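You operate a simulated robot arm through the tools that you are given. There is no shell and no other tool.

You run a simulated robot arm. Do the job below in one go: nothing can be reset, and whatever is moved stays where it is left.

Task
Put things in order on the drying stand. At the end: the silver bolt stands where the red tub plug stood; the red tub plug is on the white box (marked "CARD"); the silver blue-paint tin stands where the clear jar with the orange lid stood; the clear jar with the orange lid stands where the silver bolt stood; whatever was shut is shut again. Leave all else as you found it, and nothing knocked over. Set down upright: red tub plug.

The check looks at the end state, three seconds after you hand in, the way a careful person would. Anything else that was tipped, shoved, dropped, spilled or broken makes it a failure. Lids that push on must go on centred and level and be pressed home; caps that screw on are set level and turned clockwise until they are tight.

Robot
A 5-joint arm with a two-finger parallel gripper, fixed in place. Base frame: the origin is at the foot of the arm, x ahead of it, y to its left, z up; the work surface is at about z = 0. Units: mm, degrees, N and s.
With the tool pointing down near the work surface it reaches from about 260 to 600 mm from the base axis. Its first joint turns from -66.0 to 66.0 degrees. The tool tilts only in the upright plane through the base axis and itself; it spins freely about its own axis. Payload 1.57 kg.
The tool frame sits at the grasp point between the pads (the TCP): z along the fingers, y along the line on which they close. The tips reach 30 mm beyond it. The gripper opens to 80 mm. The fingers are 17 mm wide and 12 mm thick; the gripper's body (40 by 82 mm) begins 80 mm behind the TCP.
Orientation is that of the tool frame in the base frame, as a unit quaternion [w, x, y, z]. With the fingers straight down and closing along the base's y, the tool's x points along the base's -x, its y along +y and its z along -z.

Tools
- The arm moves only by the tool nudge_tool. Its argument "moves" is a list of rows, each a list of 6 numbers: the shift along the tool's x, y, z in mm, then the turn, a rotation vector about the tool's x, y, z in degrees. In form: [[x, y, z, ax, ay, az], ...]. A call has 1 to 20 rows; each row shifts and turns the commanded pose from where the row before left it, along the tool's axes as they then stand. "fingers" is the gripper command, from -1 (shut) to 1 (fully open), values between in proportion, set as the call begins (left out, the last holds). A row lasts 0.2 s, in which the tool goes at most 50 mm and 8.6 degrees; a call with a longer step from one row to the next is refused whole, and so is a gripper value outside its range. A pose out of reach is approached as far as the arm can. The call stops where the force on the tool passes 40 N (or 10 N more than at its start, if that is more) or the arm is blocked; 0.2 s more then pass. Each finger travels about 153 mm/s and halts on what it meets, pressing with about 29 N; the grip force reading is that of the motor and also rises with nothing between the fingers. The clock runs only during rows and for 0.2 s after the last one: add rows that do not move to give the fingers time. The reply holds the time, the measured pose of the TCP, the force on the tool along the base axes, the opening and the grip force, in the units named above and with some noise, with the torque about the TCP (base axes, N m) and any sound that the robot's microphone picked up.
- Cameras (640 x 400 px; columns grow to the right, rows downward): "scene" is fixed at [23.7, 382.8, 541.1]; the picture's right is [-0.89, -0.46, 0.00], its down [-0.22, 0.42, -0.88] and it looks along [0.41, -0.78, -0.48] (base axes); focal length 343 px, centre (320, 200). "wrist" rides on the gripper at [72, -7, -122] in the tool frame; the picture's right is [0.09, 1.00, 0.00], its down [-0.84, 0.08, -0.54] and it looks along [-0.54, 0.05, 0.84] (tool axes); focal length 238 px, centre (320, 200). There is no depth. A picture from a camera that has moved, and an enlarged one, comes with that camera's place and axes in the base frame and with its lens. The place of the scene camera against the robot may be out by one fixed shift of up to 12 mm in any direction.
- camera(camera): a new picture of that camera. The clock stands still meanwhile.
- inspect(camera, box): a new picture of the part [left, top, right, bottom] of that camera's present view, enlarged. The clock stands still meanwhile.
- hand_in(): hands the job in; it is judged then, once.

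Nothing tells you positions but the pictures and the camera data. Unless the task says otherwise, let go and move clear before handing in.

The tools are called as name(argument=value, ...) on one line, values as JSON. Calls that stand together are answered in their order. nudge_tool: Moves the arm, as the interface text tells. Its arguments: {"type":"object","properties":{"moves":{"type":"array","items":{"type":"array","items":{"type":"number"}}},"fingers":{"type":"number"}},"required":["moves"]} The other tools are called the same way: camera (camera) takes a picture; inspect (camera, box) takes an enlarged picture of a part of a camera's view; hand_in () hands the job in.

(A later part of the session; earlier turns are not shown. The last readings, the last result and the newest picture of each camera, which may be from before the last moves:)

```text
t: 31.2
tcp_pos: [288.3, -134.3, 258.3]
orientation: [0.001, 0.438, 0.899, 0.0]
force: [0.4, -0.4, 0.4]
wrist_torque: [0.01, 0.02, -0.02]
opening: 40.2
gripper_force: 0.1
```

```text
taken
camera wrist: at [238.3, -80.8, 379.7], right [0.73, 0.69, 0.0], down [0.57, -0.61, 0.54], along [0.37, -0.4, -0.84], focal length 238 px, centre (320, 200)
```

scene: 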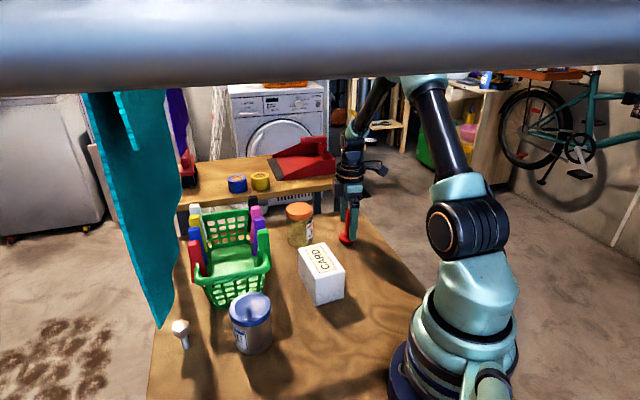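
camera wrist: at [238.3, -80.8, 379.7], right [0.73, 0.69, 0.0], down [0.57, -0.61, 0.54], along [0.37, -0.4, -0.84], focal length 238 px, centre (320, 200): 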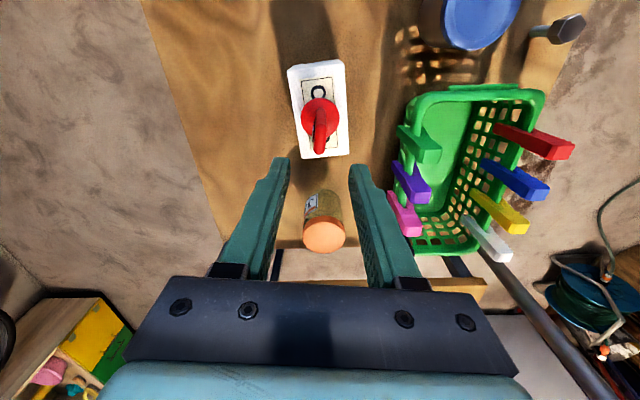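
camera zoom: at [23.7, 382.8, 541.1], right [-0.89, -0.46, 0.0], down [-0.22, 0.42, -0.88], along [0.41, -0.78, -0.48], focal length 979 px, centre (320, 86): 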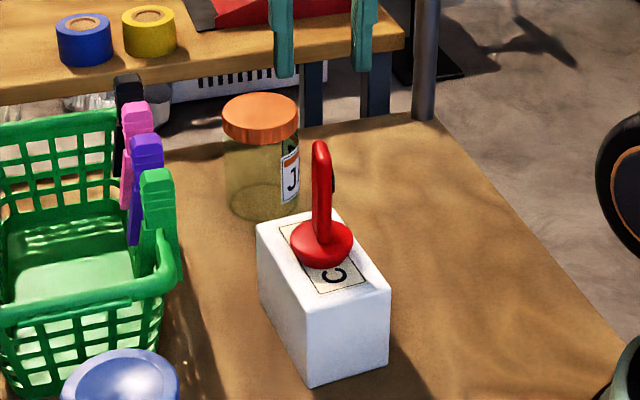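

The plug stands upright on the box. Next is the bolt: I'll approach on a bearing that keeps the arm well away from the towel, then get a close view of the hex head.

nudge_tool(moves=[[0, 0, 0, 0, 0, -8.2], [0, 0, 0, 0, 0, -8.2], [0, 0, 0, 0, 0, -8.2], [0, 0, 0, 0, 0, -8.2], [0, 0, 0, 0, 0, -8.2], [0, 0, 0, 0, 0, -8.2], [0, 0, 0, 0, 0, -8.2], [0, 0, 0, 0, 0, -8.2], [0, 0, 0, 0, 0, -8.2], [0, 0, 0, 0, 0, -8.2], [-31.6, 22, 0, 0, 0, 0], [-31.6, 22, 0, 0, 0, 0], [-31.6, 22, 0, 0, 0, 0], [-31.6, 22, 0, 0, 0, 0], [-31.6, 22, 0, 0, 0, 0], [0, 0, 35, 0, 0, 0], [0, 0, 33, 0, 0, 0], [0, 0, 0, 0, 0, 0]], fingers=1)

camera(camera="wrist")

camera(camera="scene")

```text
t: 35.0
tcp_pos: [369.3, 39.7, 189.3]
orientation: [0.002, -0.26, 0.966, 0.0]
force: [-0.1, 0.2, 0.6]
wrist_torque: [0.0, -0.02, 0.02]
opening: 79.9
gripper_force: 0.0
```

```text
taken
camera wrist: at [310.3, -1.6, 310.8], right [-0.58, 0.82, 0.0], down [0.68, 0.49, 0.54], along [0.44, 0.31, -0.84], focal length 238 px, centre (320, 200)
```

wrist: 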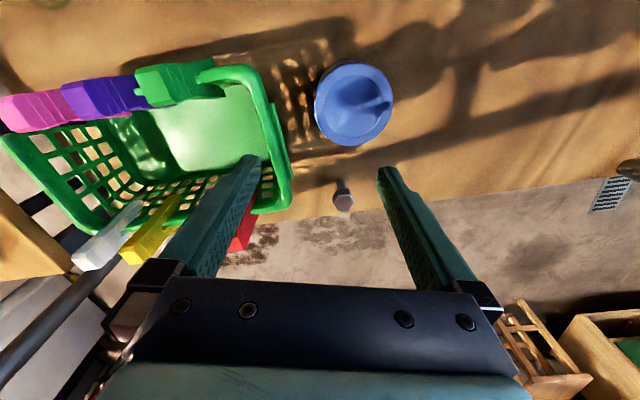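

```text
taken
```

scene: 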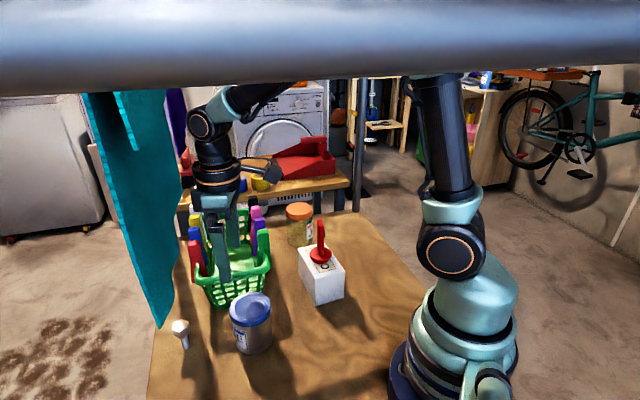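

The bolt is now well in view. I'll zoom in to read the orientation of its hex head and its exact location.

inspect(camera="wrist", box=[312, 165, 376, 225])

inspect(camera="scene", box=[150, 300, 214, 360])

inspect(camera="wrist", box=[300, 50, 420, 150])

inspect(camera="wrist", box=[180, 50, 380, 230])

```text
6.67 times, centred on (344, 195) of wrist
camera zoom: at [310.3, -1.6, 310.8], right [-0.58, 0.82, 0.0], down [0.68, 0.49, 0.54], along [0.44, 0.31, -0.84], focal length 1589 px, centre (160, 233)
```

zoom: 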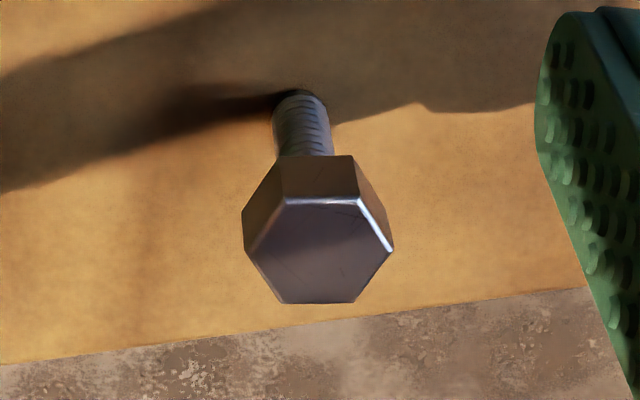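

```text
6.67 times, centred on (182, 330) of scene
camera zoom: at [23.7, 382.8, 541.1], right [-0.89, -0.46, 0.0], down [-0.22, 0.42, -0.88], along [0.41, -0.78, -0.48], focal length 2285 px, centre (1240, -667)
```

zoom: 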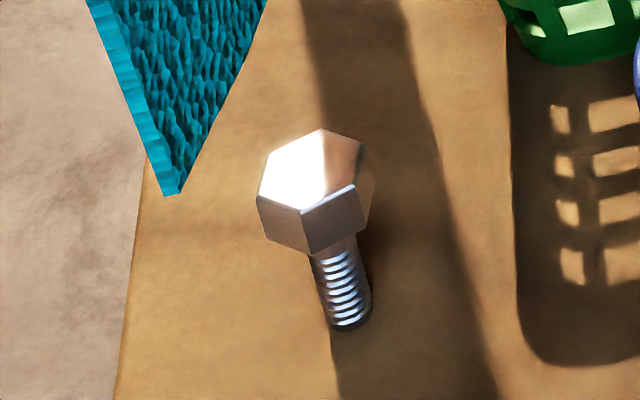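

```text
4.00 times, centred on (360, 100) of wrist
camera zoom: at [310.3, -1.6, 310.8], right [-0.58, 0.82, 0.0], down [0.68, 0.49, 0.54], along [0.44, 0.31, -0.84], focal length 953 px, centre (160, 600)
```

zoom: 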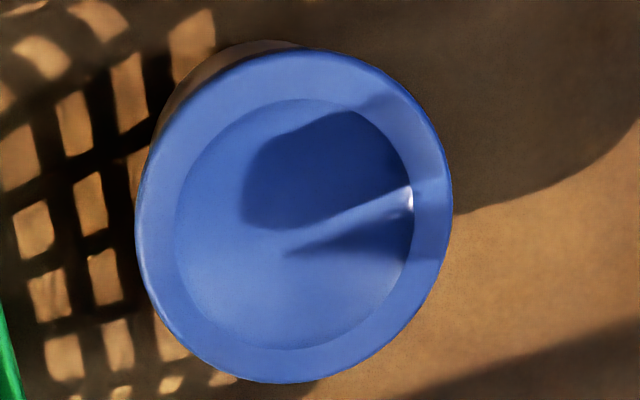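

```text
2.22 times, centred on (280, 140) of wrist
camera zoom: at [310.3, -1.6, 310.8], right [-0.58, 0.82, 0.0], down [0.68, 0.49, 0.54], along [0.44, 0.31, -0.84], focal length 530 px, centre (409, 333)
```

zoom: 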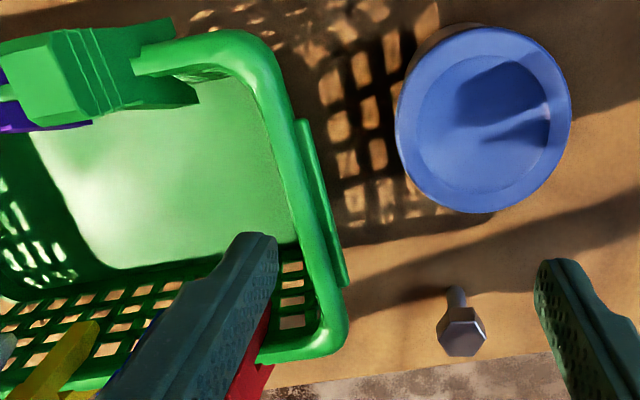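

Bolt centre is at (428.6,120), 60 mm tall, with 23 mm across flats, and one pair of flats faces 95.8°. I'll check the arm's width near the towel before swinging in.

inspect(camera="scene", box=[130, 70, 330, 210])

```text
2.86 times, centred on (230, 140) of scene
camera zoom: at [23.7, 382.8, 541.1], right [-0.89, -0.46, 0.0], down [-0.22, 0.42, -0.88], along [0.41, -0.78, -0.48], focal length 979 px, centre (577, 371)
```

zoom: 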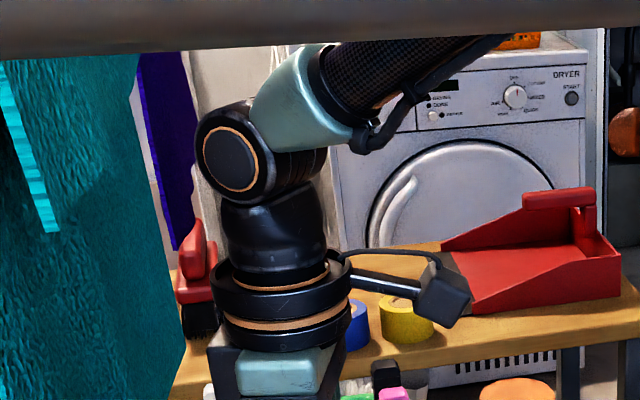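

The arm's half-width of about 25 to 38 mm leaves roughly 20 mm or more to the towel corner. I'll square the fingers to the hex flats, narrow them to 50 mm and move over the bolt at a low height.

nudge_tool(moves=[[0, 0, 0, 0, 0, 8.1], [0, 0, 0, 0, 0, 8.1], [0, 0, 0, 0, 0, 8.1], [0, 0, 39, 0, 0, 0], [-16.8, 18.5, 0, 0, 0, 0], [-16.8, 18.5, 0, 0, 0, 0], [-16.8, 18.5, 0, 0, 0, 0], [-16.8, 18.5, 0, 0, 0, 0], [0, 0, 0, 0, 0, 0]], fingers=0.25)

camera(camera="wrist")

camera(camera="scene")

inspect(camera="wrist", box=[272, 100, 368, 190])

```text
t: 37.0
tcp_pos: [430.9, 120.4, 149.6]
orientation: [0.001, -0.05, 0.999, 0.001]
force: [-0.5, -0.4, -0.6]
wrist_torque: [0.01, -0.01, -0.03]
opening: 50.0
gripper_force: 0.0
```

```text
taken
camera wrist: at [360.0, 107.7, 271.8], right [-0.19, 0.98, 0.0], down [0.82, 0.16, 0.54], along [0.53, 0.1, -0.84], focal length 238 px, centre (320, 200)
```

wrist: 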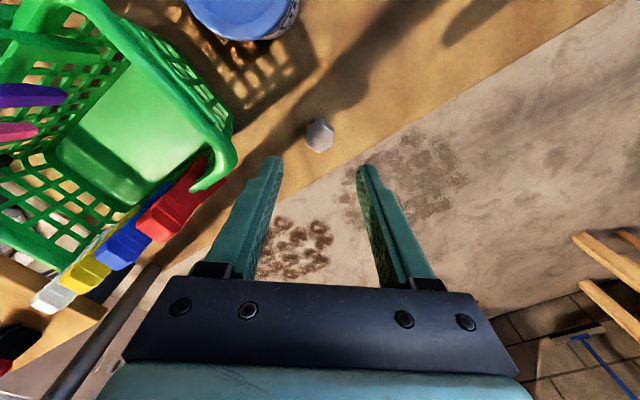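

```text
taken
```

scene: 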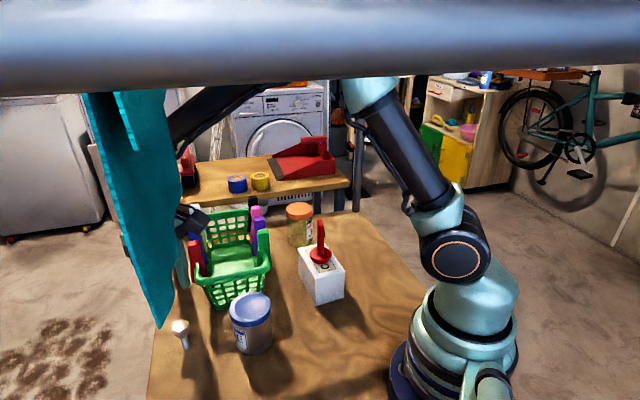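

```text
4.44 times, centred on (320, 145) of wrist
camera zoom: at [360.0, 107.7, 271.8], right [-0.19, 0.98, 0.0], down [0.82, 0.16, 0.54], along [0.53, 0.1, -0.84], focal length 1059 px, centre (320, 444)
```

zoom: 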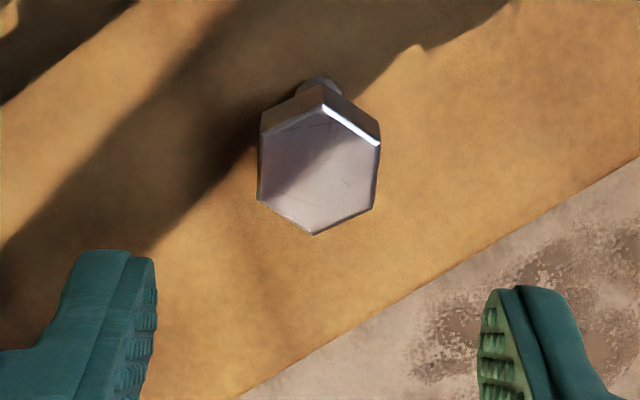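

The hex flats are parallel to the fingers and the bolt is within 2 mm of centre. I'll go down and close gently on the head.

nudge_tool(moves=[[1.8, -0.9, 30, 0, 0, 0], [0, 0, 30, 0, 0, 0], [0, 0, 25, 0, 0, 0], [0, 0, 12, 0, 0, 0], [0, 0, 0, 0, 0, 0]], fingers=0.25)

inspect(camera="wrist", box=[240, 100, 400, 220])

inspect(camera="scene", box=[140, 240, 240, 360])

```text
t: 38.2
tcp_pos: [430.9, 118.4, 52.0]
orientation: [0.001, -0.049, 0.999, 0.0]
force: [-0.1, 0.0, -1.4]
wrist_torque: [0.0, 0.03, -0.01]
opening: 49.9
gripper_force: 0.0
```

```text
3.33 times, centred on (320, 160) of wrist
camera zoom: at [358.4, 106.1, 174.2], right [-0.19, 0.98, 0.0], down [0.82, 0.16, 0.54], along [0.53, 0.1, -0.84], focal length 794 px, centre (320, 333)
```

zoom: 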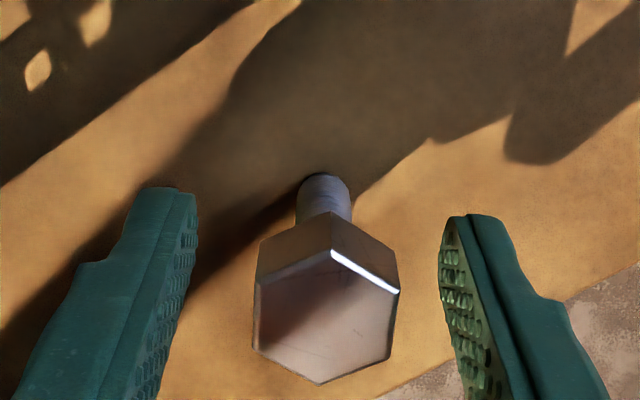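

```text
3.33 times, centred on (190, 300) of scene
camera zoom: at [23.7, 382.8, 541.1], right [-0.89, -0.46, 0.0], down [-0.22, 0.42, -0.88], along [0.41, -0.78, -0.48], focal length 1142 px, centre (753, -133)
```

zoom: 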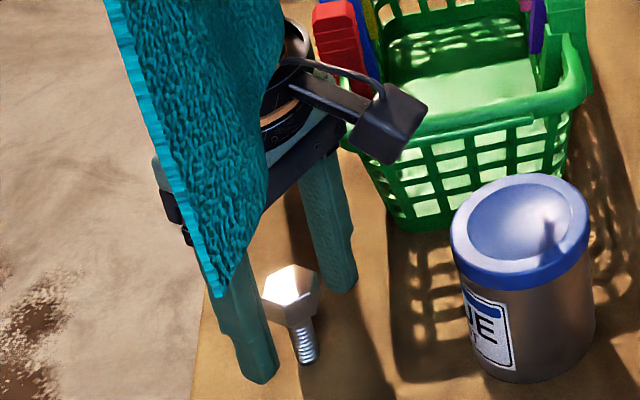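

The head is centred between the fingers. I'll close in two stages to avoid knocking the bolt, then try a small lift.

nudge_tool(moves=[[0, 0, 0, 0, 0, 0], [0, 0, 0, 0, 0, 0]], fingers=-0.33)

nudge_tool(moves=[[0, 0, 0, 0, 0, 0], [0, 0, 0, 0, 0, 0], [0, 0, 0, 0, 0, 0]], fingers=-1)

nudge_tool(moves=[[0, 0, -2, 0, 0, 0], [0, 0, -2, 0, 0, 0], [0, 0, -3, 0, 0, 0], [0, 0, -3, 0, 0, 0], [0, 0, 0, 0, 0, 0]])

inspect(camera="wrist", box=[240, 100, 400, 220])

inspect(camera="scene", box=[140, 280, 220, 360])

```text
t: 38.8
tcp_pos: [430.3, 119.1, 52.8]
orientation: [0.001, -0.049, 0.999, 0.001]
force: [-0.4, -0.3, 0.2]
wrist_torque: [-0.04, -0.04, -0.04]
opening: 27.1
gripper_force: 0.1
```

```text
t: 39.6
tcp_pos: [430.0, 119.7, 53.3]
orientation: [0.002, -0.05, 0.999, 0.0]
force: [0.3, 0.8, 0.2]
wrist_torque: [0.04, 0.02, 0.01]
opening: 24.5
gripper_force: 29.2
```

```text
t: 40.8
tcp_pos: [428.6, 118.8, 62.8]
orientation: [0.0, -0.05, 0.999, 0.0]
force: [-0.8, 0.8, -0.4]
wrist_torque: [0.0, 0.01, 0.05]
opening: 24.6
gripper_force: 29.1
```

```text
3.33 times, centred on (320, 160) of wrist
camera zoom: at [357.4, 105.6, 184.6], right [-0.19, 0.98, 0.0], down [0.82, 0.16, 0.54], along [0.53, 0.1, -0.84], focal length 794 px, centre (320, 333)
```

zoom: 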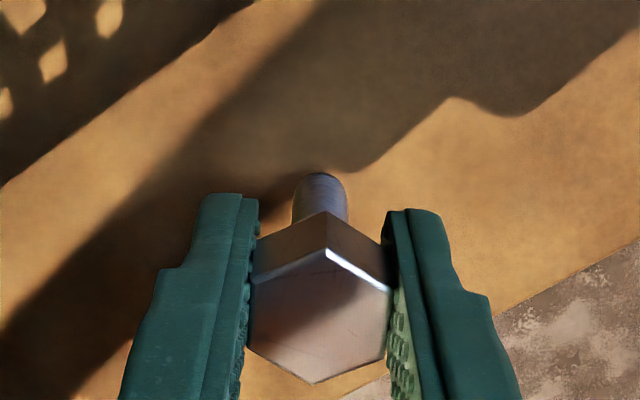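

```text
5.00 times, centred on (180, 320) of scene
camera zoom: at [23.7, 382.8, 541.1], right [-0.89, -0.46, 0.0], down [-0.22, 0.42, -0.88], along [0.41, -0.78, -0.48], focal length 1713 px, centre (1020, -400)
```

zoom: 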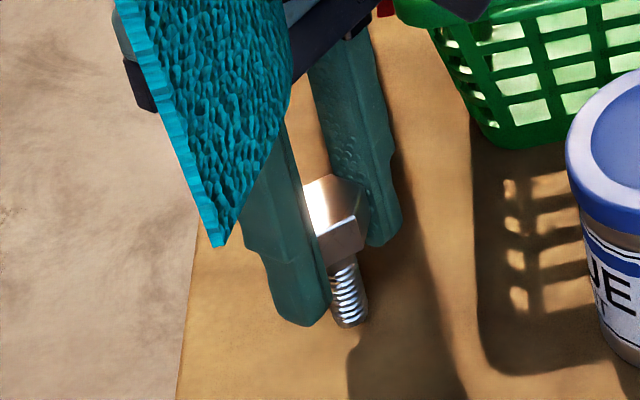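

The bolt is held firmly and hangs straight. I'll lift it, back away from the towel and bring it across to the plug's old spot, keeping clear of the plug on the box.

nudge_tool(moves=[[0, 0, -15, 0, 0, 0], [0, 0, -20, 0, 0, 0], [0, 0, -20, 0, 0, 0], [0, 0, -20, 0, 0, 0], [0, 0, -22, 0, 0, 0], [13.3, -14.5, 0, 0, 0, 0], [13.3, -14.5, 0, 0, 0, 0], [13.3, -14.5, 0, 0, 0, 0], [13.3, -14.5, 0, 0, 0, 0], [13.3, -14.5, 0, 0, 0, 0], [0, 0, -26, 0, 0, 0], [0, 0, -26, 0, 0, 0], [0, 0, -26, 0, 0, 0], [0, 0, 0, 0, 0, 0]])

nudge_tool(moves=[[8.4, -29, 0, 0, 0, 0], [8.4, -29, 0, 0, 0, 0], [8.4, -29, 0, 0, 0, 0], [8.4, -29, 0, 0, 0, 0], [8.4, -29, 0, 0, 0, 0], [8.4, -29, 0, 0, 0, 0], [8.4, -29, 0, 0, 0, 0], [8.4, -29, 0, 0, 0, 0], [8.4, -29, 0, 0, 0, 0], [8.4, -29, 0, 0, 0, 0], [8.4, -29, 0, 0, 0, 0], [8.4, -29, 0, 0, 0, 0], [0, 0, 0, 0, 0, 0]])

camera(camera="wrist")

camera(camera="scene")

```text
t: 43.8
tcp_pos: [369.2, 40.6, 237.1]
orientation: [0.001, -0.05, 0.999, 0.001]
force: [-0.1, 1.2, -0.6]
wrist_torque: [0.02, 0.02, 0.01]
opening: 24.5
gripper_force: 29.1
```

```text
t: 46.6
tcp_pos: [304.9, -316.3, 237.7]
orientation: [0.0, -0.05, 0.999, -0.001]
force: [-0.4, -0.3, -1.2]
wrist_torque: [0.02, 0.0, -0.02]
opening: 24.3
gripper_force: 28.9
```

```text
taken
camera wrist: at [232.9, -329.1, 359.6], right [-0.19, 0.98, 0.0], down [0.82, 0.16, 0.54], along [0.53, 0.1, -0.84], focal length 238 px, centre (320, 200)
```

wrist: 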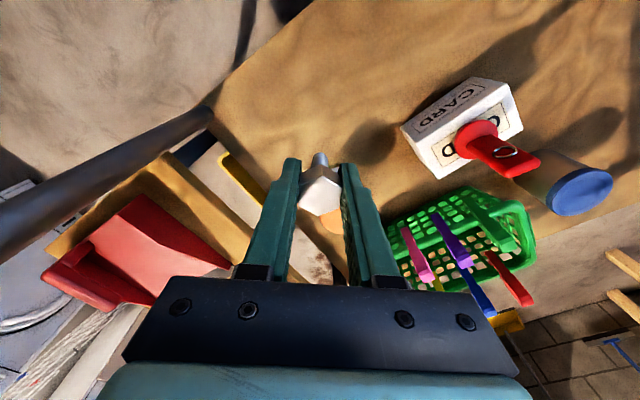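

```text
taken
```

scene: 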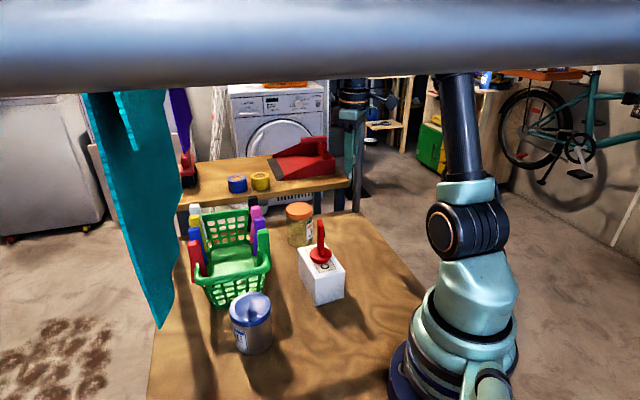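

The bolt is above the old plug spot. I'll lower it close to the board and then feel for contact in fine steps.

nudge_tool(moves=[[0, -0.7, 30, 0, 0, 0], [0, 0, 35, 0, 0, 0], [0, 0, 35, 0, 0, 0], [0, 0, 35, 0, 0, 0], [0, 0, 25, 0, 0, 0], [0, 0, 13, 0, 0, 0], [0, 0, 7, 0, 0, 0], [0, 0, 0, 0, 0, 0], [0, 0, 0, 0, 0, 0]])

inspect(camera="scene", box=[310, 180, 390, 260])

inspect(camera="wrist", box=[240, 100, 400, 220])

```text
t: 48.6
tcp_pos: [303.6, -316.9, 57.2]
orientation: [0.002, -0.05, 0.999, -0.001]
force: [1.0, 0.8, -1.6]
wrist_torque: [0.02, -0.01, 0.0]
opening: 24.5
gripper_force: 29.4
```

```text
5.00 times, centred on (350, 220) of scene
camera zoom: at [23.7, 382.8, 541.1], right [-0.89, -0.46, 0.0], down [-0.22, 0.42, -0.88], along [0.41, -0.78, -0.48], focal length 1713 px, centre (170, 100)
```

zoom: 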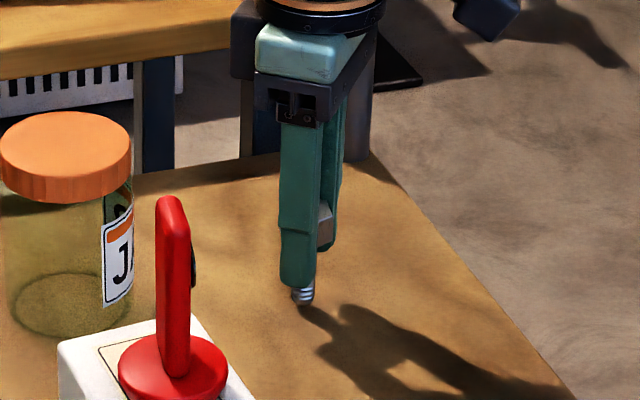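

```text
3.33 times, centred on (320, 160) of wrist
camera zoom: at [232.8, -329.4, 179.5], right [-0.19, 0.98, 0.0], down [0.82, 0.16, 0.54], along [0.53, 0.1, -0.84], focal length 794 px, centre (320, 333)
```

zoom: 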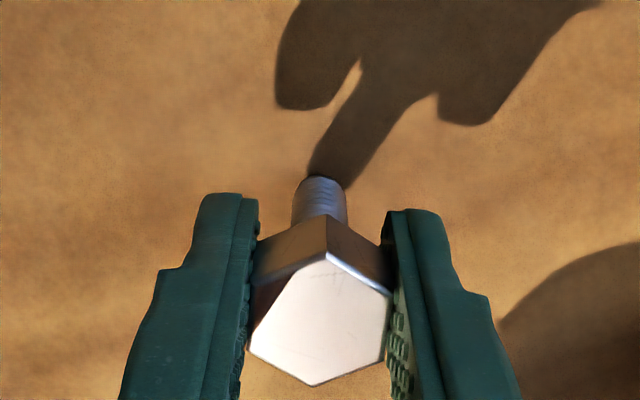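

The bolt tip lines up with where the plug's base was. I'm lowering it the last few millimetres.

nudge_tool(moves=[[0, 0, 1, 0, 0, 0], [0, 0, 1, 0, 0, 0], [0, 0, 1, 0, 0, 0], [0, 0, 0, 0, 0, 0]])

nudge_tool(moves=[[0, 0, 0.7, 0, 0, 0], [0, 0, 0, 0, 0, 0]])

```text
t: 49.6
tcp_pos: [305.0, -315.9, 54.2]
orientation: [0.0, -0.05, 0.999, 0.0]
force: [-0.4, 0.5, -0.4]
wrist_torque: [-0.02, -0.01, -0.01]
opening: 24.8
gripper_force: 29.1
```

```text
t: 50.2
tcp_pos: [304.3, -317.1, 54.1]
orientation: [0.001, -0.049, 0.999, -0.001]
force: [-0.2, -0.2, -0.6]
wrist_torque: [-0.03, 0.01, 0.01]
opening: 24.6
gripper_force: 29.1
```

nudge_tool(moves=[[0, 0, 0.6, 0, 0, 0], [0, 0, 0, 0, 0, 0]])

nudge_tool(moves=[[0, 0, 0.5, 0, 0, 0], [0, 0, 0, 0, 0, 0]])

inspect(camera="scene", box=[326, 210, 374, 250])

```text
t: 50.8
tcp_pos: [305.5, -317.3, 54.7]
orientation: [0.001, -0.05, 0.999, -0.001]
force: [-0.5, 0.5, -1.1]
wrist_torque: [0.01, 0.03, -0.01]
opening: 24.7
gripper_force: 29.0
```

```text
t: 51.4
tcp_pos: [305.0, -317.8, 52.4]
orientation: [0.0, -0.049, 0.999, -0.002]
force: [0.5, 0.3, -0.7]
wrist_torque: [0.01, 0.0, -0.03]
opening: 24.5
gripper_force: 29.3
```

```text
10.00 times, centred on (350, 230) of scene
camera zoom: at [23.7, 382.8, 541.1], right [-0.89, -0.46, 0.0], down [-0.22, 0.42, -0.88], along [0.41, -0.78, -0.48], focal length 3427 px, centre (20, -100)
```

zoom: 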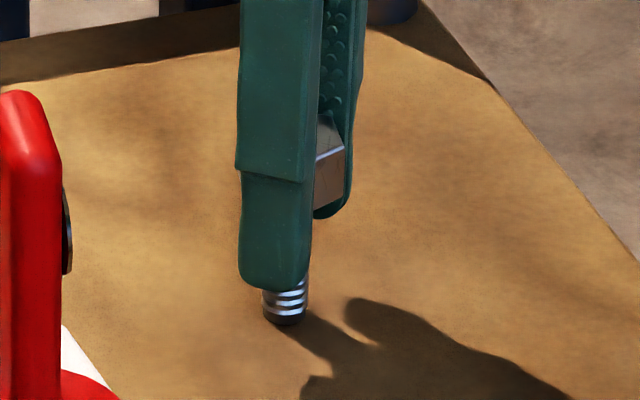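

The force is still near zero, so the bolt hasn't touched down yet. I'll continue in half-millimetre steps until it does.

nudge_tool(moves=[[0, 0, 0.5, 0, 0, 0], [0, 0, 0, 0, 0, 0]])

nudge_tool(moves=[[0, 0, 0.5, 0, 0, 0], [0, 0, 0, 0, 0, 0]])

nudge_tool(moves=[[0, 0, 0.4, 0, 0, 0], [0, 0, 0, 0, 0, 0]])

```text
t: 52.0
tcp_pos: [305.1, -316.6, 52.8]
orientation: [0.001, -0.05, 0.999, -0.002]
force: [-1.3, 1.8, 7.0]
wrist_torque: [0.11, 0.06, 0.0]
opening: 24.6
gripper_force: 29.2
```

```text
t: 52.6
tcp_pos: [304.8, -317.6, 53.0]
orientation: [0.001, -0.05, 0.999, -0.002]
force: [-3.0, 3.0, 17.8]
wrist_torque: [0.14, 0.12, 0.05]
opening: 24.6
gripper_force: 28.9
```

```text
t: 53.2
tcp_pos: [304.9, -317.4, 50.7]
orientation: [0.002, -0.05, 0.999, -0.001]
force: [-3.8, 0.8, 21.6]
wrist_torque: [0.07, 0.15, -0.01]
opening: 24.8
gripper_force: 28.4
```

The bolt has touched down. I'll back off until the load is light, then release slowly.

nudge_tool(moves=[[0, 0, -0.5, 0, 0, 0], [0, 0, -0.3, 0, 0, 0], [0, 0, 0, 0, 0, 0]])

inspect(camera="wrist", box=[240, 100, 400, 220])

```text
t: 54.0
tcp_pos: [303.7, -317.7, 52.3]
orientation: [0.001, -0.05, 0.999, -0.001]
force: [2.2, -1.9, 5.5]
wrist_torque: [-0.08, -0.15, 0.0]
opening: 24.5
gripper_force: 28.9
```

```text
3.33 times, centred on (320, 160) of wrist
camera zoom: at [233.0, -329.6, 174.0], right [-0.19, 0.98, 0.0], down [0.82, 0.16, 0.54], along [0.53, 0.1, -0.84], focal length 794 px, centre (320, 333)
```

zoom: 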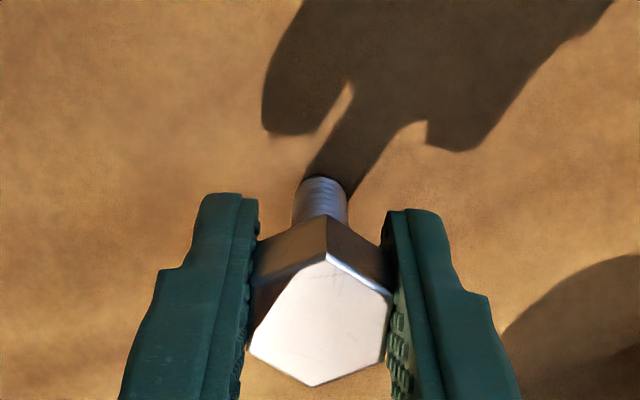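

The bolt hasn't tilted in the fingers. I'll open just a little and look.

nudge_tool(moves=[[0, 0, -0.2, 0, 0, 0]])

nudge_tool(moves=[[0, 0, 0, 0, 0, 0], [0, 0, 0, 0, 0, 0], [0, 0, 0, 0, 0, 0]], fingers=-0.15)

inspect(camera="wrist", box=[240, 100, 400, 220])

inspect(camera="scene", box=[326, 210, 374, 250])

```text
t: 54.4
tcp_pos: [303.4, -316.4, 52.5]
orientation: [0.0, -0.05, 0.999, 0.0]
force: [1.3, -0.6, 1.2]
wrist_torque: [-0.02, -0.05, 0.02]
opening: 24.3
gripper_force: 29.1
```

```text
t: 55.2
tcp_pos: [303.5, -316.5, 52.5]
orientation: [0.0, -0.05, 0.999, 0.0]
force: [-0.2, -0.1, -0.1]
wrist_torque: [0.01, -0.03, -0.03]
opening: 34.0
gripper_force: 0.0
```

```text
3.33 times, centred on (320, 160) of wrist
camera zoom: at [232.7, -329.6, 174.5], right [-0.19, 0.98, 0.0], down [0.82, 0.16, 0.54], along [0.53, 0.1, -0.84], focal length 794 px, centre (320, 333)
```

zoom: 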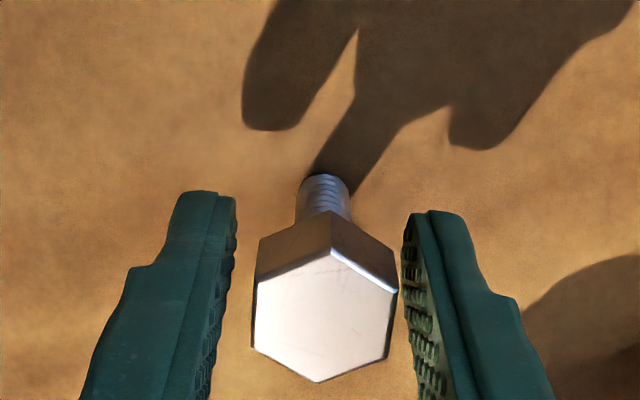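

```text
10.00 times, centred on (350, 230) of scene
camera zoom: at [23.7, 382.8, 541.1], right [-0.89, -0.46, 0.0], down [-0.22, 0.42, -0.88], along [0.41, -0.78, -0.48], focal length 3427 px, centre (20, -100)
```

zoom: 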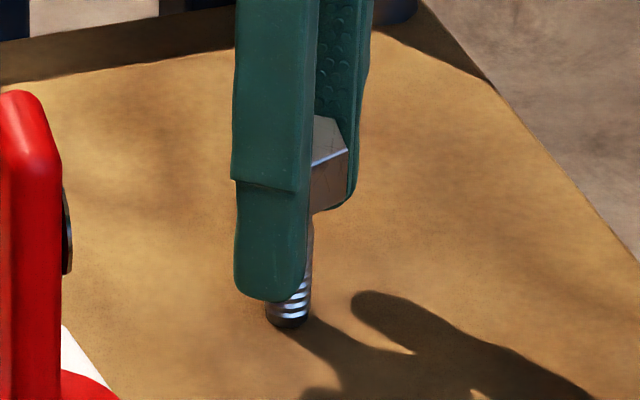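

The bolt stands on its own. I'll open a bit more and rise straight up.

nudge_tool(moves=[[0, 0, 0, 0, 0, 0], [0, 0, 0, 0, 0, 0]], fingers=0.25)

nudge_tool(moves=[[0, 0, -10, 0, 0, 0], [0, 0, -20, 0, 0, 0], [0, 0, -30, 0, 0, 0], [0, 0, -40, 0, 0, 0], [0, 0, -40, 0, 0, 0], [0, 0, -40, 0, 0, 0], [0, 0, 0, 0, 0, 0]])

camera(camera="wrist")

inspect(camera="scene", box=[280, 180, 380, 260])

```text
t: 55.8
tcp_pos: [304.0, -316.9, 53.1]
orientation: [0.001, -0.05, 0.999, 0.0]
force: [-0.6, -1.2, 0.1]
wrist_torque: [-0.01, -0.01, 0.0]
opening: 49.9
gripper_force: 0.0
```

```text
t: 57.4
tcp_pos: [303.9, -317.5, 234.0]
orientation: [0.001, -0.05, 0.999, -0.002]
force: [-0.3, -0.1, -0.5]
wrist_torque: [0.0, 0.05, -0.01]
opening: 49.7
gripper_force: 0.1
```

```text
taken
camera wrist: at [232.8, -330.2, 355.6], right [-0.19, 0.98, 0.0], down [0.82, 0.16, 0.54], along [0.53, 0.1, -0.84], focal length 238 px, centre (320, 200)
```

wrist: 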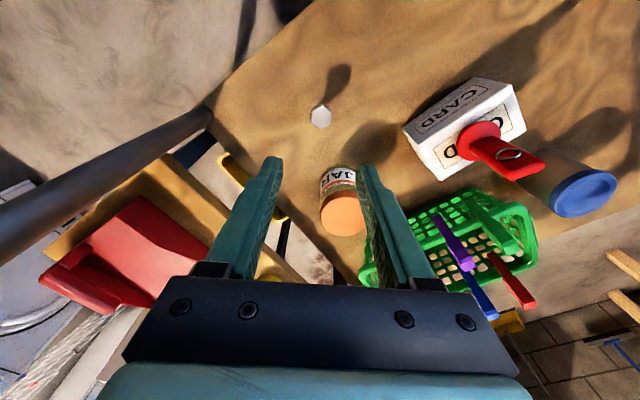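

```text
5.00 times, centred on (330, 220) of scene
camera zoom: at [23.7, 382.8, 541.1], right [-0.89, -0.46, 0.0], down [-0.22, 0.42, -0.88], along [0.41, -0.78, -0.48], focal length 1713 px, centre (270, 100)
```

zoom: 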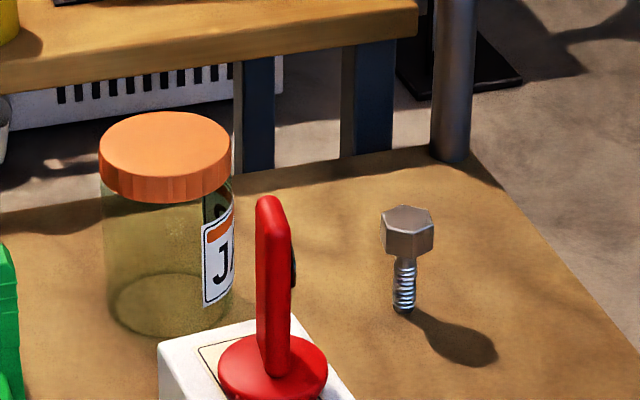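

The bolt stands where the plug was. Next is the jar: I'll turn the gripper so its closing axis (about 22°/202°) will keep the fingers away from the basket at the drop spot, then hover over the jar.

nudge_tool(moves=[[0, 0, 0, 0, 0, -8.2], [0, 0, 0, 0, 0, -8.2], [0, 0, 0, 0, 0, -8.2], [0, 0, 0, 0, 0, -8.2], [0, 0, 0, 0, 0, -8.2], [0, 0, 0, 0, 0, -8.2], [0, 0, 0, 0, 0, -8.2], [0, 0, 0, 0, 0, -8.2], [0, 0, 0, 0, 0, -8.2], [0, 0, 0, 0, 0, -8.2], [0, 0, 0, 0, 0, -8.2], [0, 0, 0, 0, 0, -8.2], [0, 0, 0, 0, 0, -8.2], [-2.85, -30.6, 0, 0, 0, 0], [-2.85, -30.6, 0, 0, 0, 0], [-2.85, -30.6, 0, 0, 0, 0], [-2.85, -30.6, 0, 0, 0, 0], [0, 0, 0, 0, 0, 0]], fingers=1)

camera(camera="wrist")

inspect(camera="wrist", box=[240, 80, 400, 180])

camera(camera="scene")

```text
t: 61.2
tcp_pos: [411.4, -259.6, 233.2]
orientation: [0.0, 0.83, -0.557, 0.0]
force: [-0.4, 0.0, -0.1]
wrist_torque: [0.0, -0.06, 0.01]
opening: 80.2
gripper_force: 0.0
```

```text
taken
camera wrist: at [445.4, -322.3, 355.0], right [-0.89, -0.46, 0.0], down [-0.39, 0.75, 0.54], along [-0.25, 0.48, -0.84], focal length 238 px, centre (320, 200)
```

wrist: 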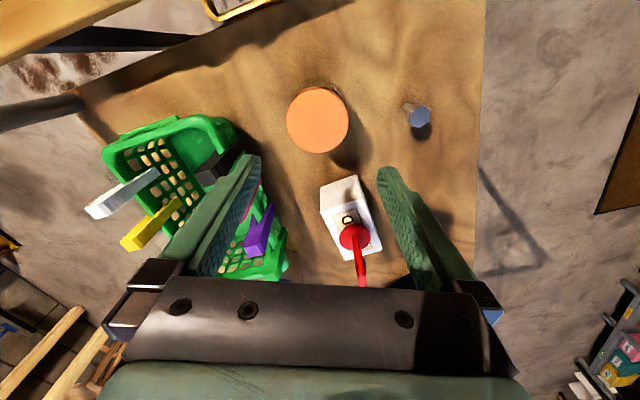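

```text
4.00 times, centred on (320, 130) of wrist
camera zoom: at [445.4, -322.3, 355.0], right [-0.89, -0.46, 0.0], down [-0.39, 0.75, 0.54], along [-0.25, 0.48, -0.84], focal length 953 px, centre (320, 480)
```

zoom: 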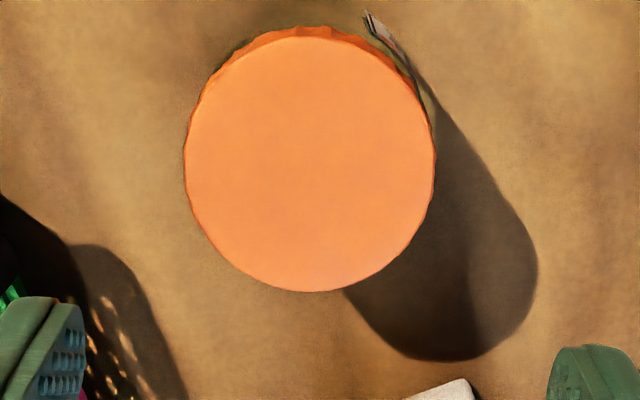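

```text
taken
```

scene: 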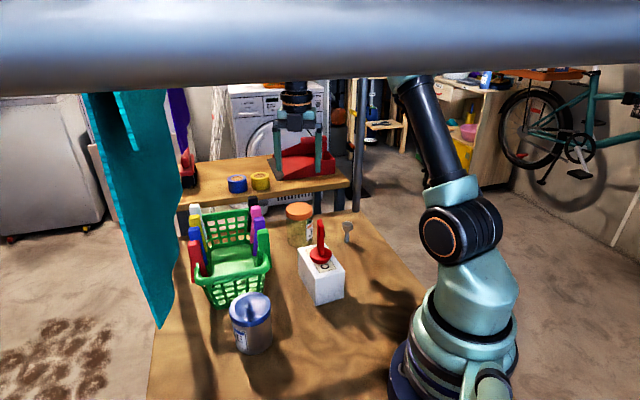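

Over the jar now; the centring estimate differs by a few mm from before, so I'll correct partway and look again from closer up.

nudge_tool(moves=[[3.5, -2.8, 30, 0, 0, 0], [0, 0, 30, 0, 0, 0], [0, 0, 15, 0, 0, 0], [0, 0, 0, 0, 0, 0]])

inspect(camera="wrist", box=[220, 90, 420, 215])

inspect(camera="scene", box=[250, 130, 350, 260])

```text
t: 62.2
tcp_pos: [417.1, -262.4, 159.3]
orientation: [0.0, 0.83, -0.558, 0.001]
force: [-0.5, 0.0, -0.6]
wrist_torque: [0.02, -0.01, -0.01]
opening: 80.1
gripper_force: 0.1
```

```text
3.20 times, centred on (320, 152) of wrist
camera zoom: at [449.7, -325.1, 279.4], right [-0.89, -0.46, 0.0], down [-0.39, 0.75, 0.54], along [-0.25, 0.48, -0.84], focal length 763 px, centre (320, 352)
```

zoom: 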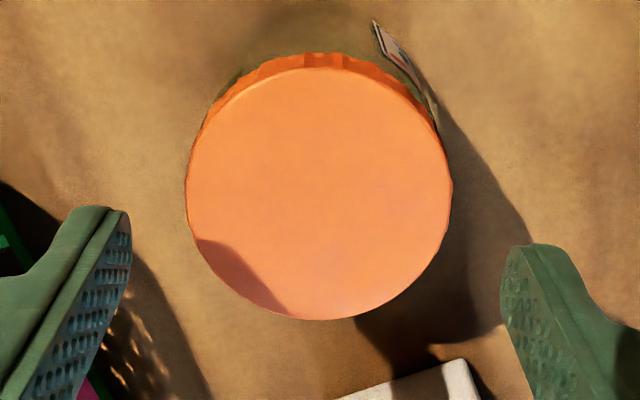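

```text
3.08 times, centred on (300, 195) of scene
camera zoom: at [23.7, 382.8, 541.1], right [-0.89, -0.46, 0.0], down [-0.22, 0.42, -0.88], along [0.41, -0.78, -0.48], focal length 1054 px, centre (382, 215)
```

zoom: 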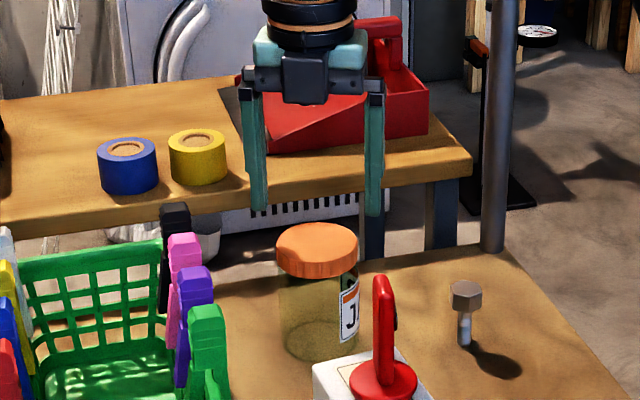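

The jar is centred to within 1 mm across the fingers, with about 7 mm clearance each side. I'll go down so the pads sit at lid height and close.

nudge_tool(moves=[[2.5, -0.8, 20, 0, 0, 0], [0, 0, 20, 0, 0, 0], [0, 0, 20, 0, 0, 0], [0, 0, 12, 0, 0, 0], [0, 0, 0, 0, 0, 0]], fingers=1)

inspect(camera="wrist", box=[200, 90, 440, 290])

inspect(camera="scene", box=[260, 170, 340, 260])

```text
t: 63.4
tcp_pos: [417.7, -265.3, 84.9]
orientation: [0.0, 0.831, -0.557, 0.001]
force: [0.8, -0.8, 0.4]
wrist_torque: [0.01, -0.03, -0.03]
opening: 79.8
gripper_force: 0.0
```

```text
2.00 times, centred on (320, 190) of wrist
camera zoom: at [451.1, -327.7, 207.0], right [-0.89, -0.46, 0.0], down [-0.39, 0.75, 0.54], along [-0.25, 0.48, -0.84], focal length 477 px, centre (320, 220)
```

zoom: 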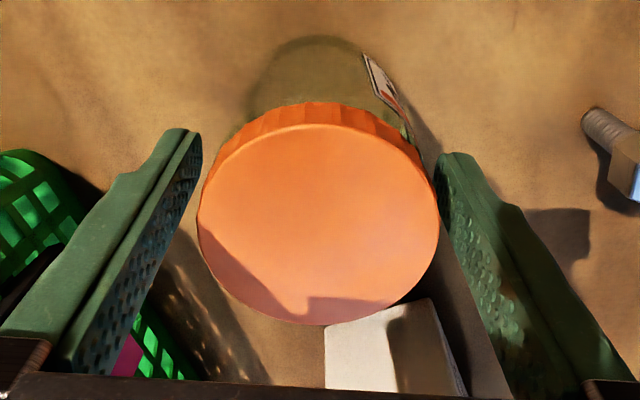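

```text
4.44 times, centred on (300, 215) of scene
camera zoom: at [23.7, 382.8, 541.1], right [-0.89, -0.46, 0.0], down [-0.22, 0.42, -0.88], along [0.41, -0.78, -0.48], focal length 1523 px, centre (409, 133)
```

zoom: 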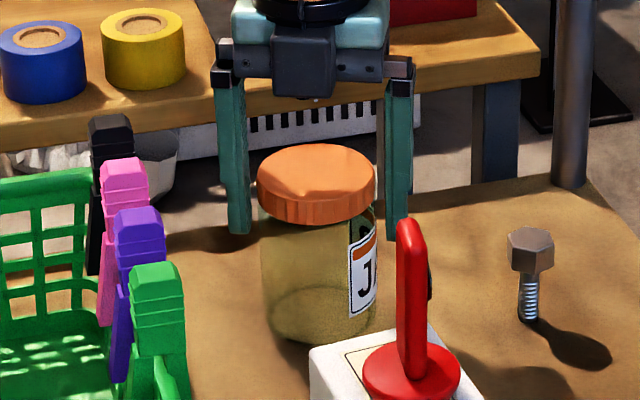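

The fingers straddle the lid cleanly. I'll shift 1 mm to centre, then close in two stages and test-lift a few millimetres.

nudge_tool(moves=[[0, -1.0, 0, 0, 0, 0], [0, 0, 0, 0, 0, 0]], fingers=0.75)

nudge_tool(moves=[[0, 0, 0, 0, 0, 0], [0, 0, 0, 0, 0, 0], [0, 0, 0, 0, 0, 0]], fingers=-1)

nudge_tool(moves=[[0, 0, -2, 0, 0, 0], [0, 0, -2, 0, 0, 0], [0, 0, -3, 0, 0, 0], [0, 0, -3, 0, 0, 0], [0, 0, 0, 0, 0, 0]])

inspect(camera="wrist", box=[200, 90, 440, 290])

inspect(camera="scene", box=[260, 170, 340, 260])

```text
t: 64.0
tcp_pos: [418.7, -264.2, 85.6]
orientation: [0.0, 0.83, -0.557, 0.001]
force: [0.3, -0.2, 0.0]
wrist_torque: [-0.01, 0.02, -0.01]
opening: 70.0
gripper_force: 0.1
```

```text
t: 64.8
tcp_pos: [419.9, -264.8, 86.1]
orientation: [0.0, 0.831, -0.557, 0.001]
force: [-0.3, -0.3, -0.4]
wrist_torque: [-0.01, 0.01, 0.01]
opening: 66.5
gripper_force: 28.8
```

```text
t: 66.0
tcp_pos: [419.5, -263.1, 95.4]
orientation: [0.0, 0.831, -0.557, 0.002]
force: [0.3, 0.2, -1.6]
wrist_torque: [-0.04, 0.0, -0.03]
opening: 66.8
gripper_force: 29.2
```

```text
2.00 times, centred on (320, 190) of wrist
camera zoom: at [452.4, -326.6, 217.8], right [-0.89, -0.46, 0.0], down [-0.39, 0.75, 0.54], along [-0.25, 0.48, -0.84], focal length 477 px, centre (320, 220)
```

zoom: 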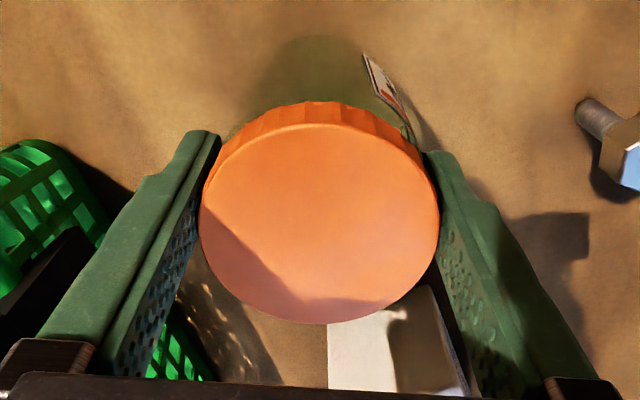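

```text
4.44 times, centred on (300, 215) of scene
camera zoom: at [23.7, 382.8, 541.1], right [-0.89, -0.46, 0.0], down [-0.22, 0.42, -0.88], along [0.41, -0.78, -0.48], focal length 1523 px, centre (409, 133)
```

zoom: 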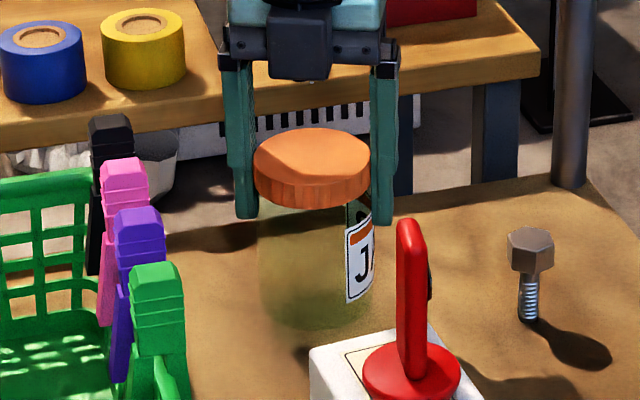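

The jar came up with its lid, hanging level. I'll lift it high over the pegs and the plug, then carry it to a waypoint beside the tin, clear of the towel.

nudge_tool(moves=[[0, 0, -10, 0, 0, 0], [0, 0, -20, 0, 0, 0], [0, 0, -27, 0, 0, 0], [0, 0, -27, 0, 0, 0], [0, 0, -27, 0, 0, 0], [0, 0, -27, 0, 0, 0], [0, 0, -27, 0, 0, 0], [0, 0, -27, 0, 0, 0], [0, 0, 0, 0, 0, 0]])

camera(camera="scene")

camera(camera="wrist")

```text
t: 68.0
tcp_pos: [419.5, -263.0, 287.9]
orientation: [-0.001, 0.831, -0.557, 0.002]
force: [0.3, 0.2, -1.9]
wrist_torque: [0.01, 0.0, 0.02]
opening: 66.8
gripper_force: 29.0
```

```text
taken
```

scene: 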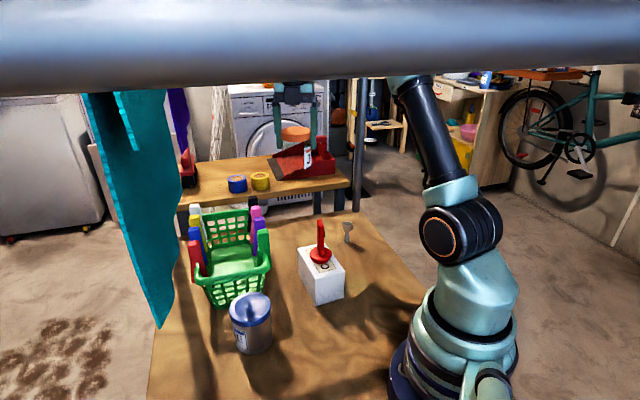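

```text
taken
camera wrist: at [451.7, -326.2, 409.8], right [-0.89, -0.46, 0.0], down [-0.39, 0.75, 0.54], along [-0.25, 0.48, -0.84], focal length 238 px, centre (320, 200)
```

wrist: 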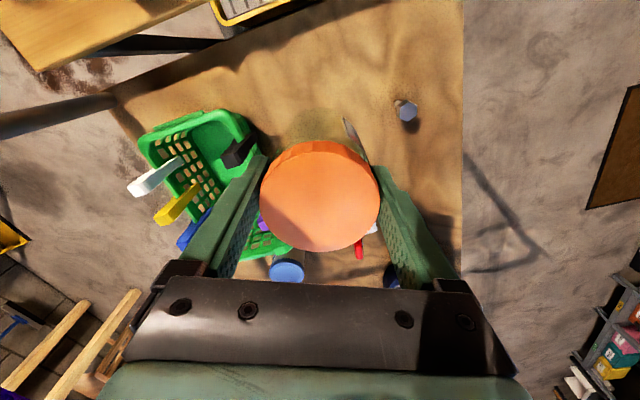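

The jar is up at a safe height. Carrying it across to the waypoint now.

nudge_tool(moves=[[-12, -2.7, 0, 0, 0, 0], [-24.3, -5.35, 0, 0, 0, 0], [-24.3, -5.35, 0, 0, 0, 0], [-24.3, -5.35, 0, 0, 0, 0], [-24.3, -5.35, 0, 0, 0, 0], [-24.3, -5.35, 0, 0, 0, 0], [-24.3, -5.35, 0, 0, 0, 0], [-24.3, -5.35, 0, 0, 0, 0], [-24.3, -5.35, 0, 0, 0, 0], [-24.3, -5.35, 0, 0, 0, 0], [-24.3, -5.35, 0, 0, 0, 0], [-24.3, -5.35, 0, 0, 0, 0], [-12, -2.7, 0, 0, 0, 0], [0, 0, 0, 0, 0, 0]])

camera(camera="scene")

camera(camera="wrist")

```text
t: 71.0
tcp_pos: [367.8, 31.0, 286.8]
orientation: [-0.001, 0.83, -0.557, 0.001]
force: [-0.3, -0.2, -1.7]
wrist_torque: [0.01, 0.01, 0.02]
opening: 66.6
gripper_force: 29.1
```

```text
taken
```

scene: 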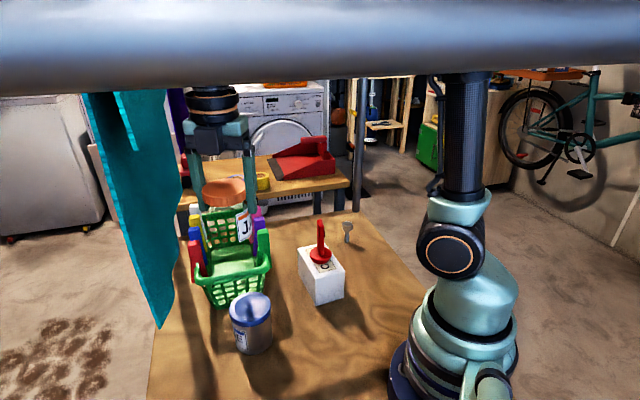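

```text
taken
camera wrist: at [400.0, -32.3, 409.5], right [-0.89, -0.46, 0.0], down [-0.39, 0.74, 0.54], along [-0.25, 0.48, -0.84], focal length 238 px, centre (320, 200)
```

wrist: 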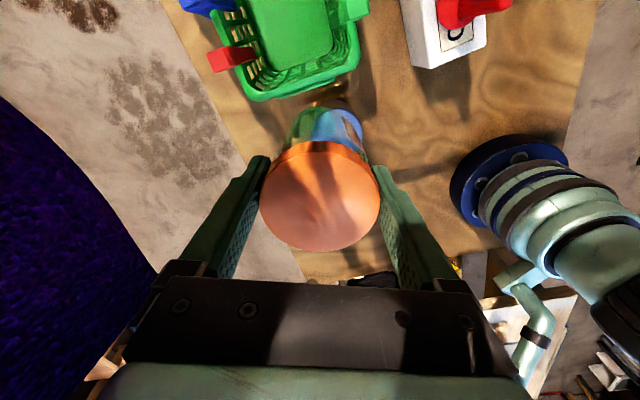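

There's also a purple cloth hanging on the same rail line, so the arm has to pass between the two cloths near the bolt spot. I'll check whether either cloth has moved since the start and look at the gap.

inspect(camera="scene", box=[60, 80, 300, 230])

inspect(camera="wrist", box=[0, 60, 240, 300])

```text
2.67 times, centred on (180, 155) of scene
camera zoom: at [23.7, 382.8, 541.1], right [-0.89, -0.46, 0.0], down [-0.22, 0.42, -0.88], along [0.41, -0.78, -0.48], focal length 914 px, centre (693, 320)
```

zoom: 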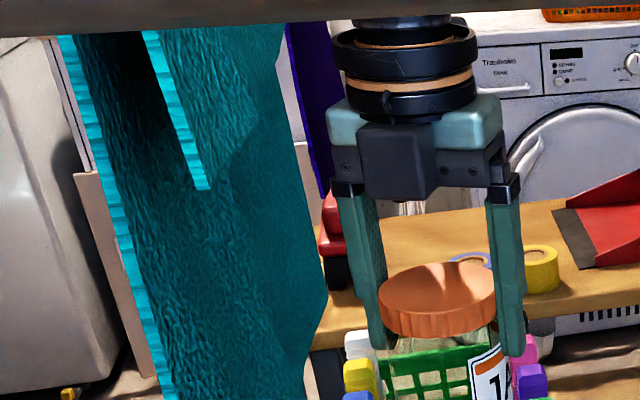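

```text
1.67 times, centred on (120, 180) of wrist
camera zoom: at [400.0, -32.3, 409.5], right [-0.89, -0.46, 0.0], down [-0.39, 0.74, 0.54], along [-0.25, 0.48, -0.84], focal length 397 px, centre (653, 233)
```

zoom: 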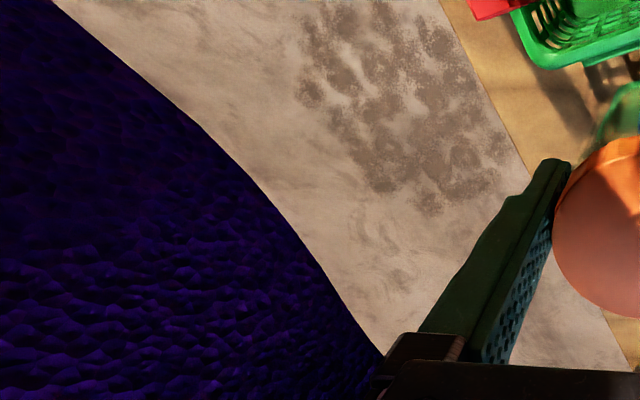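

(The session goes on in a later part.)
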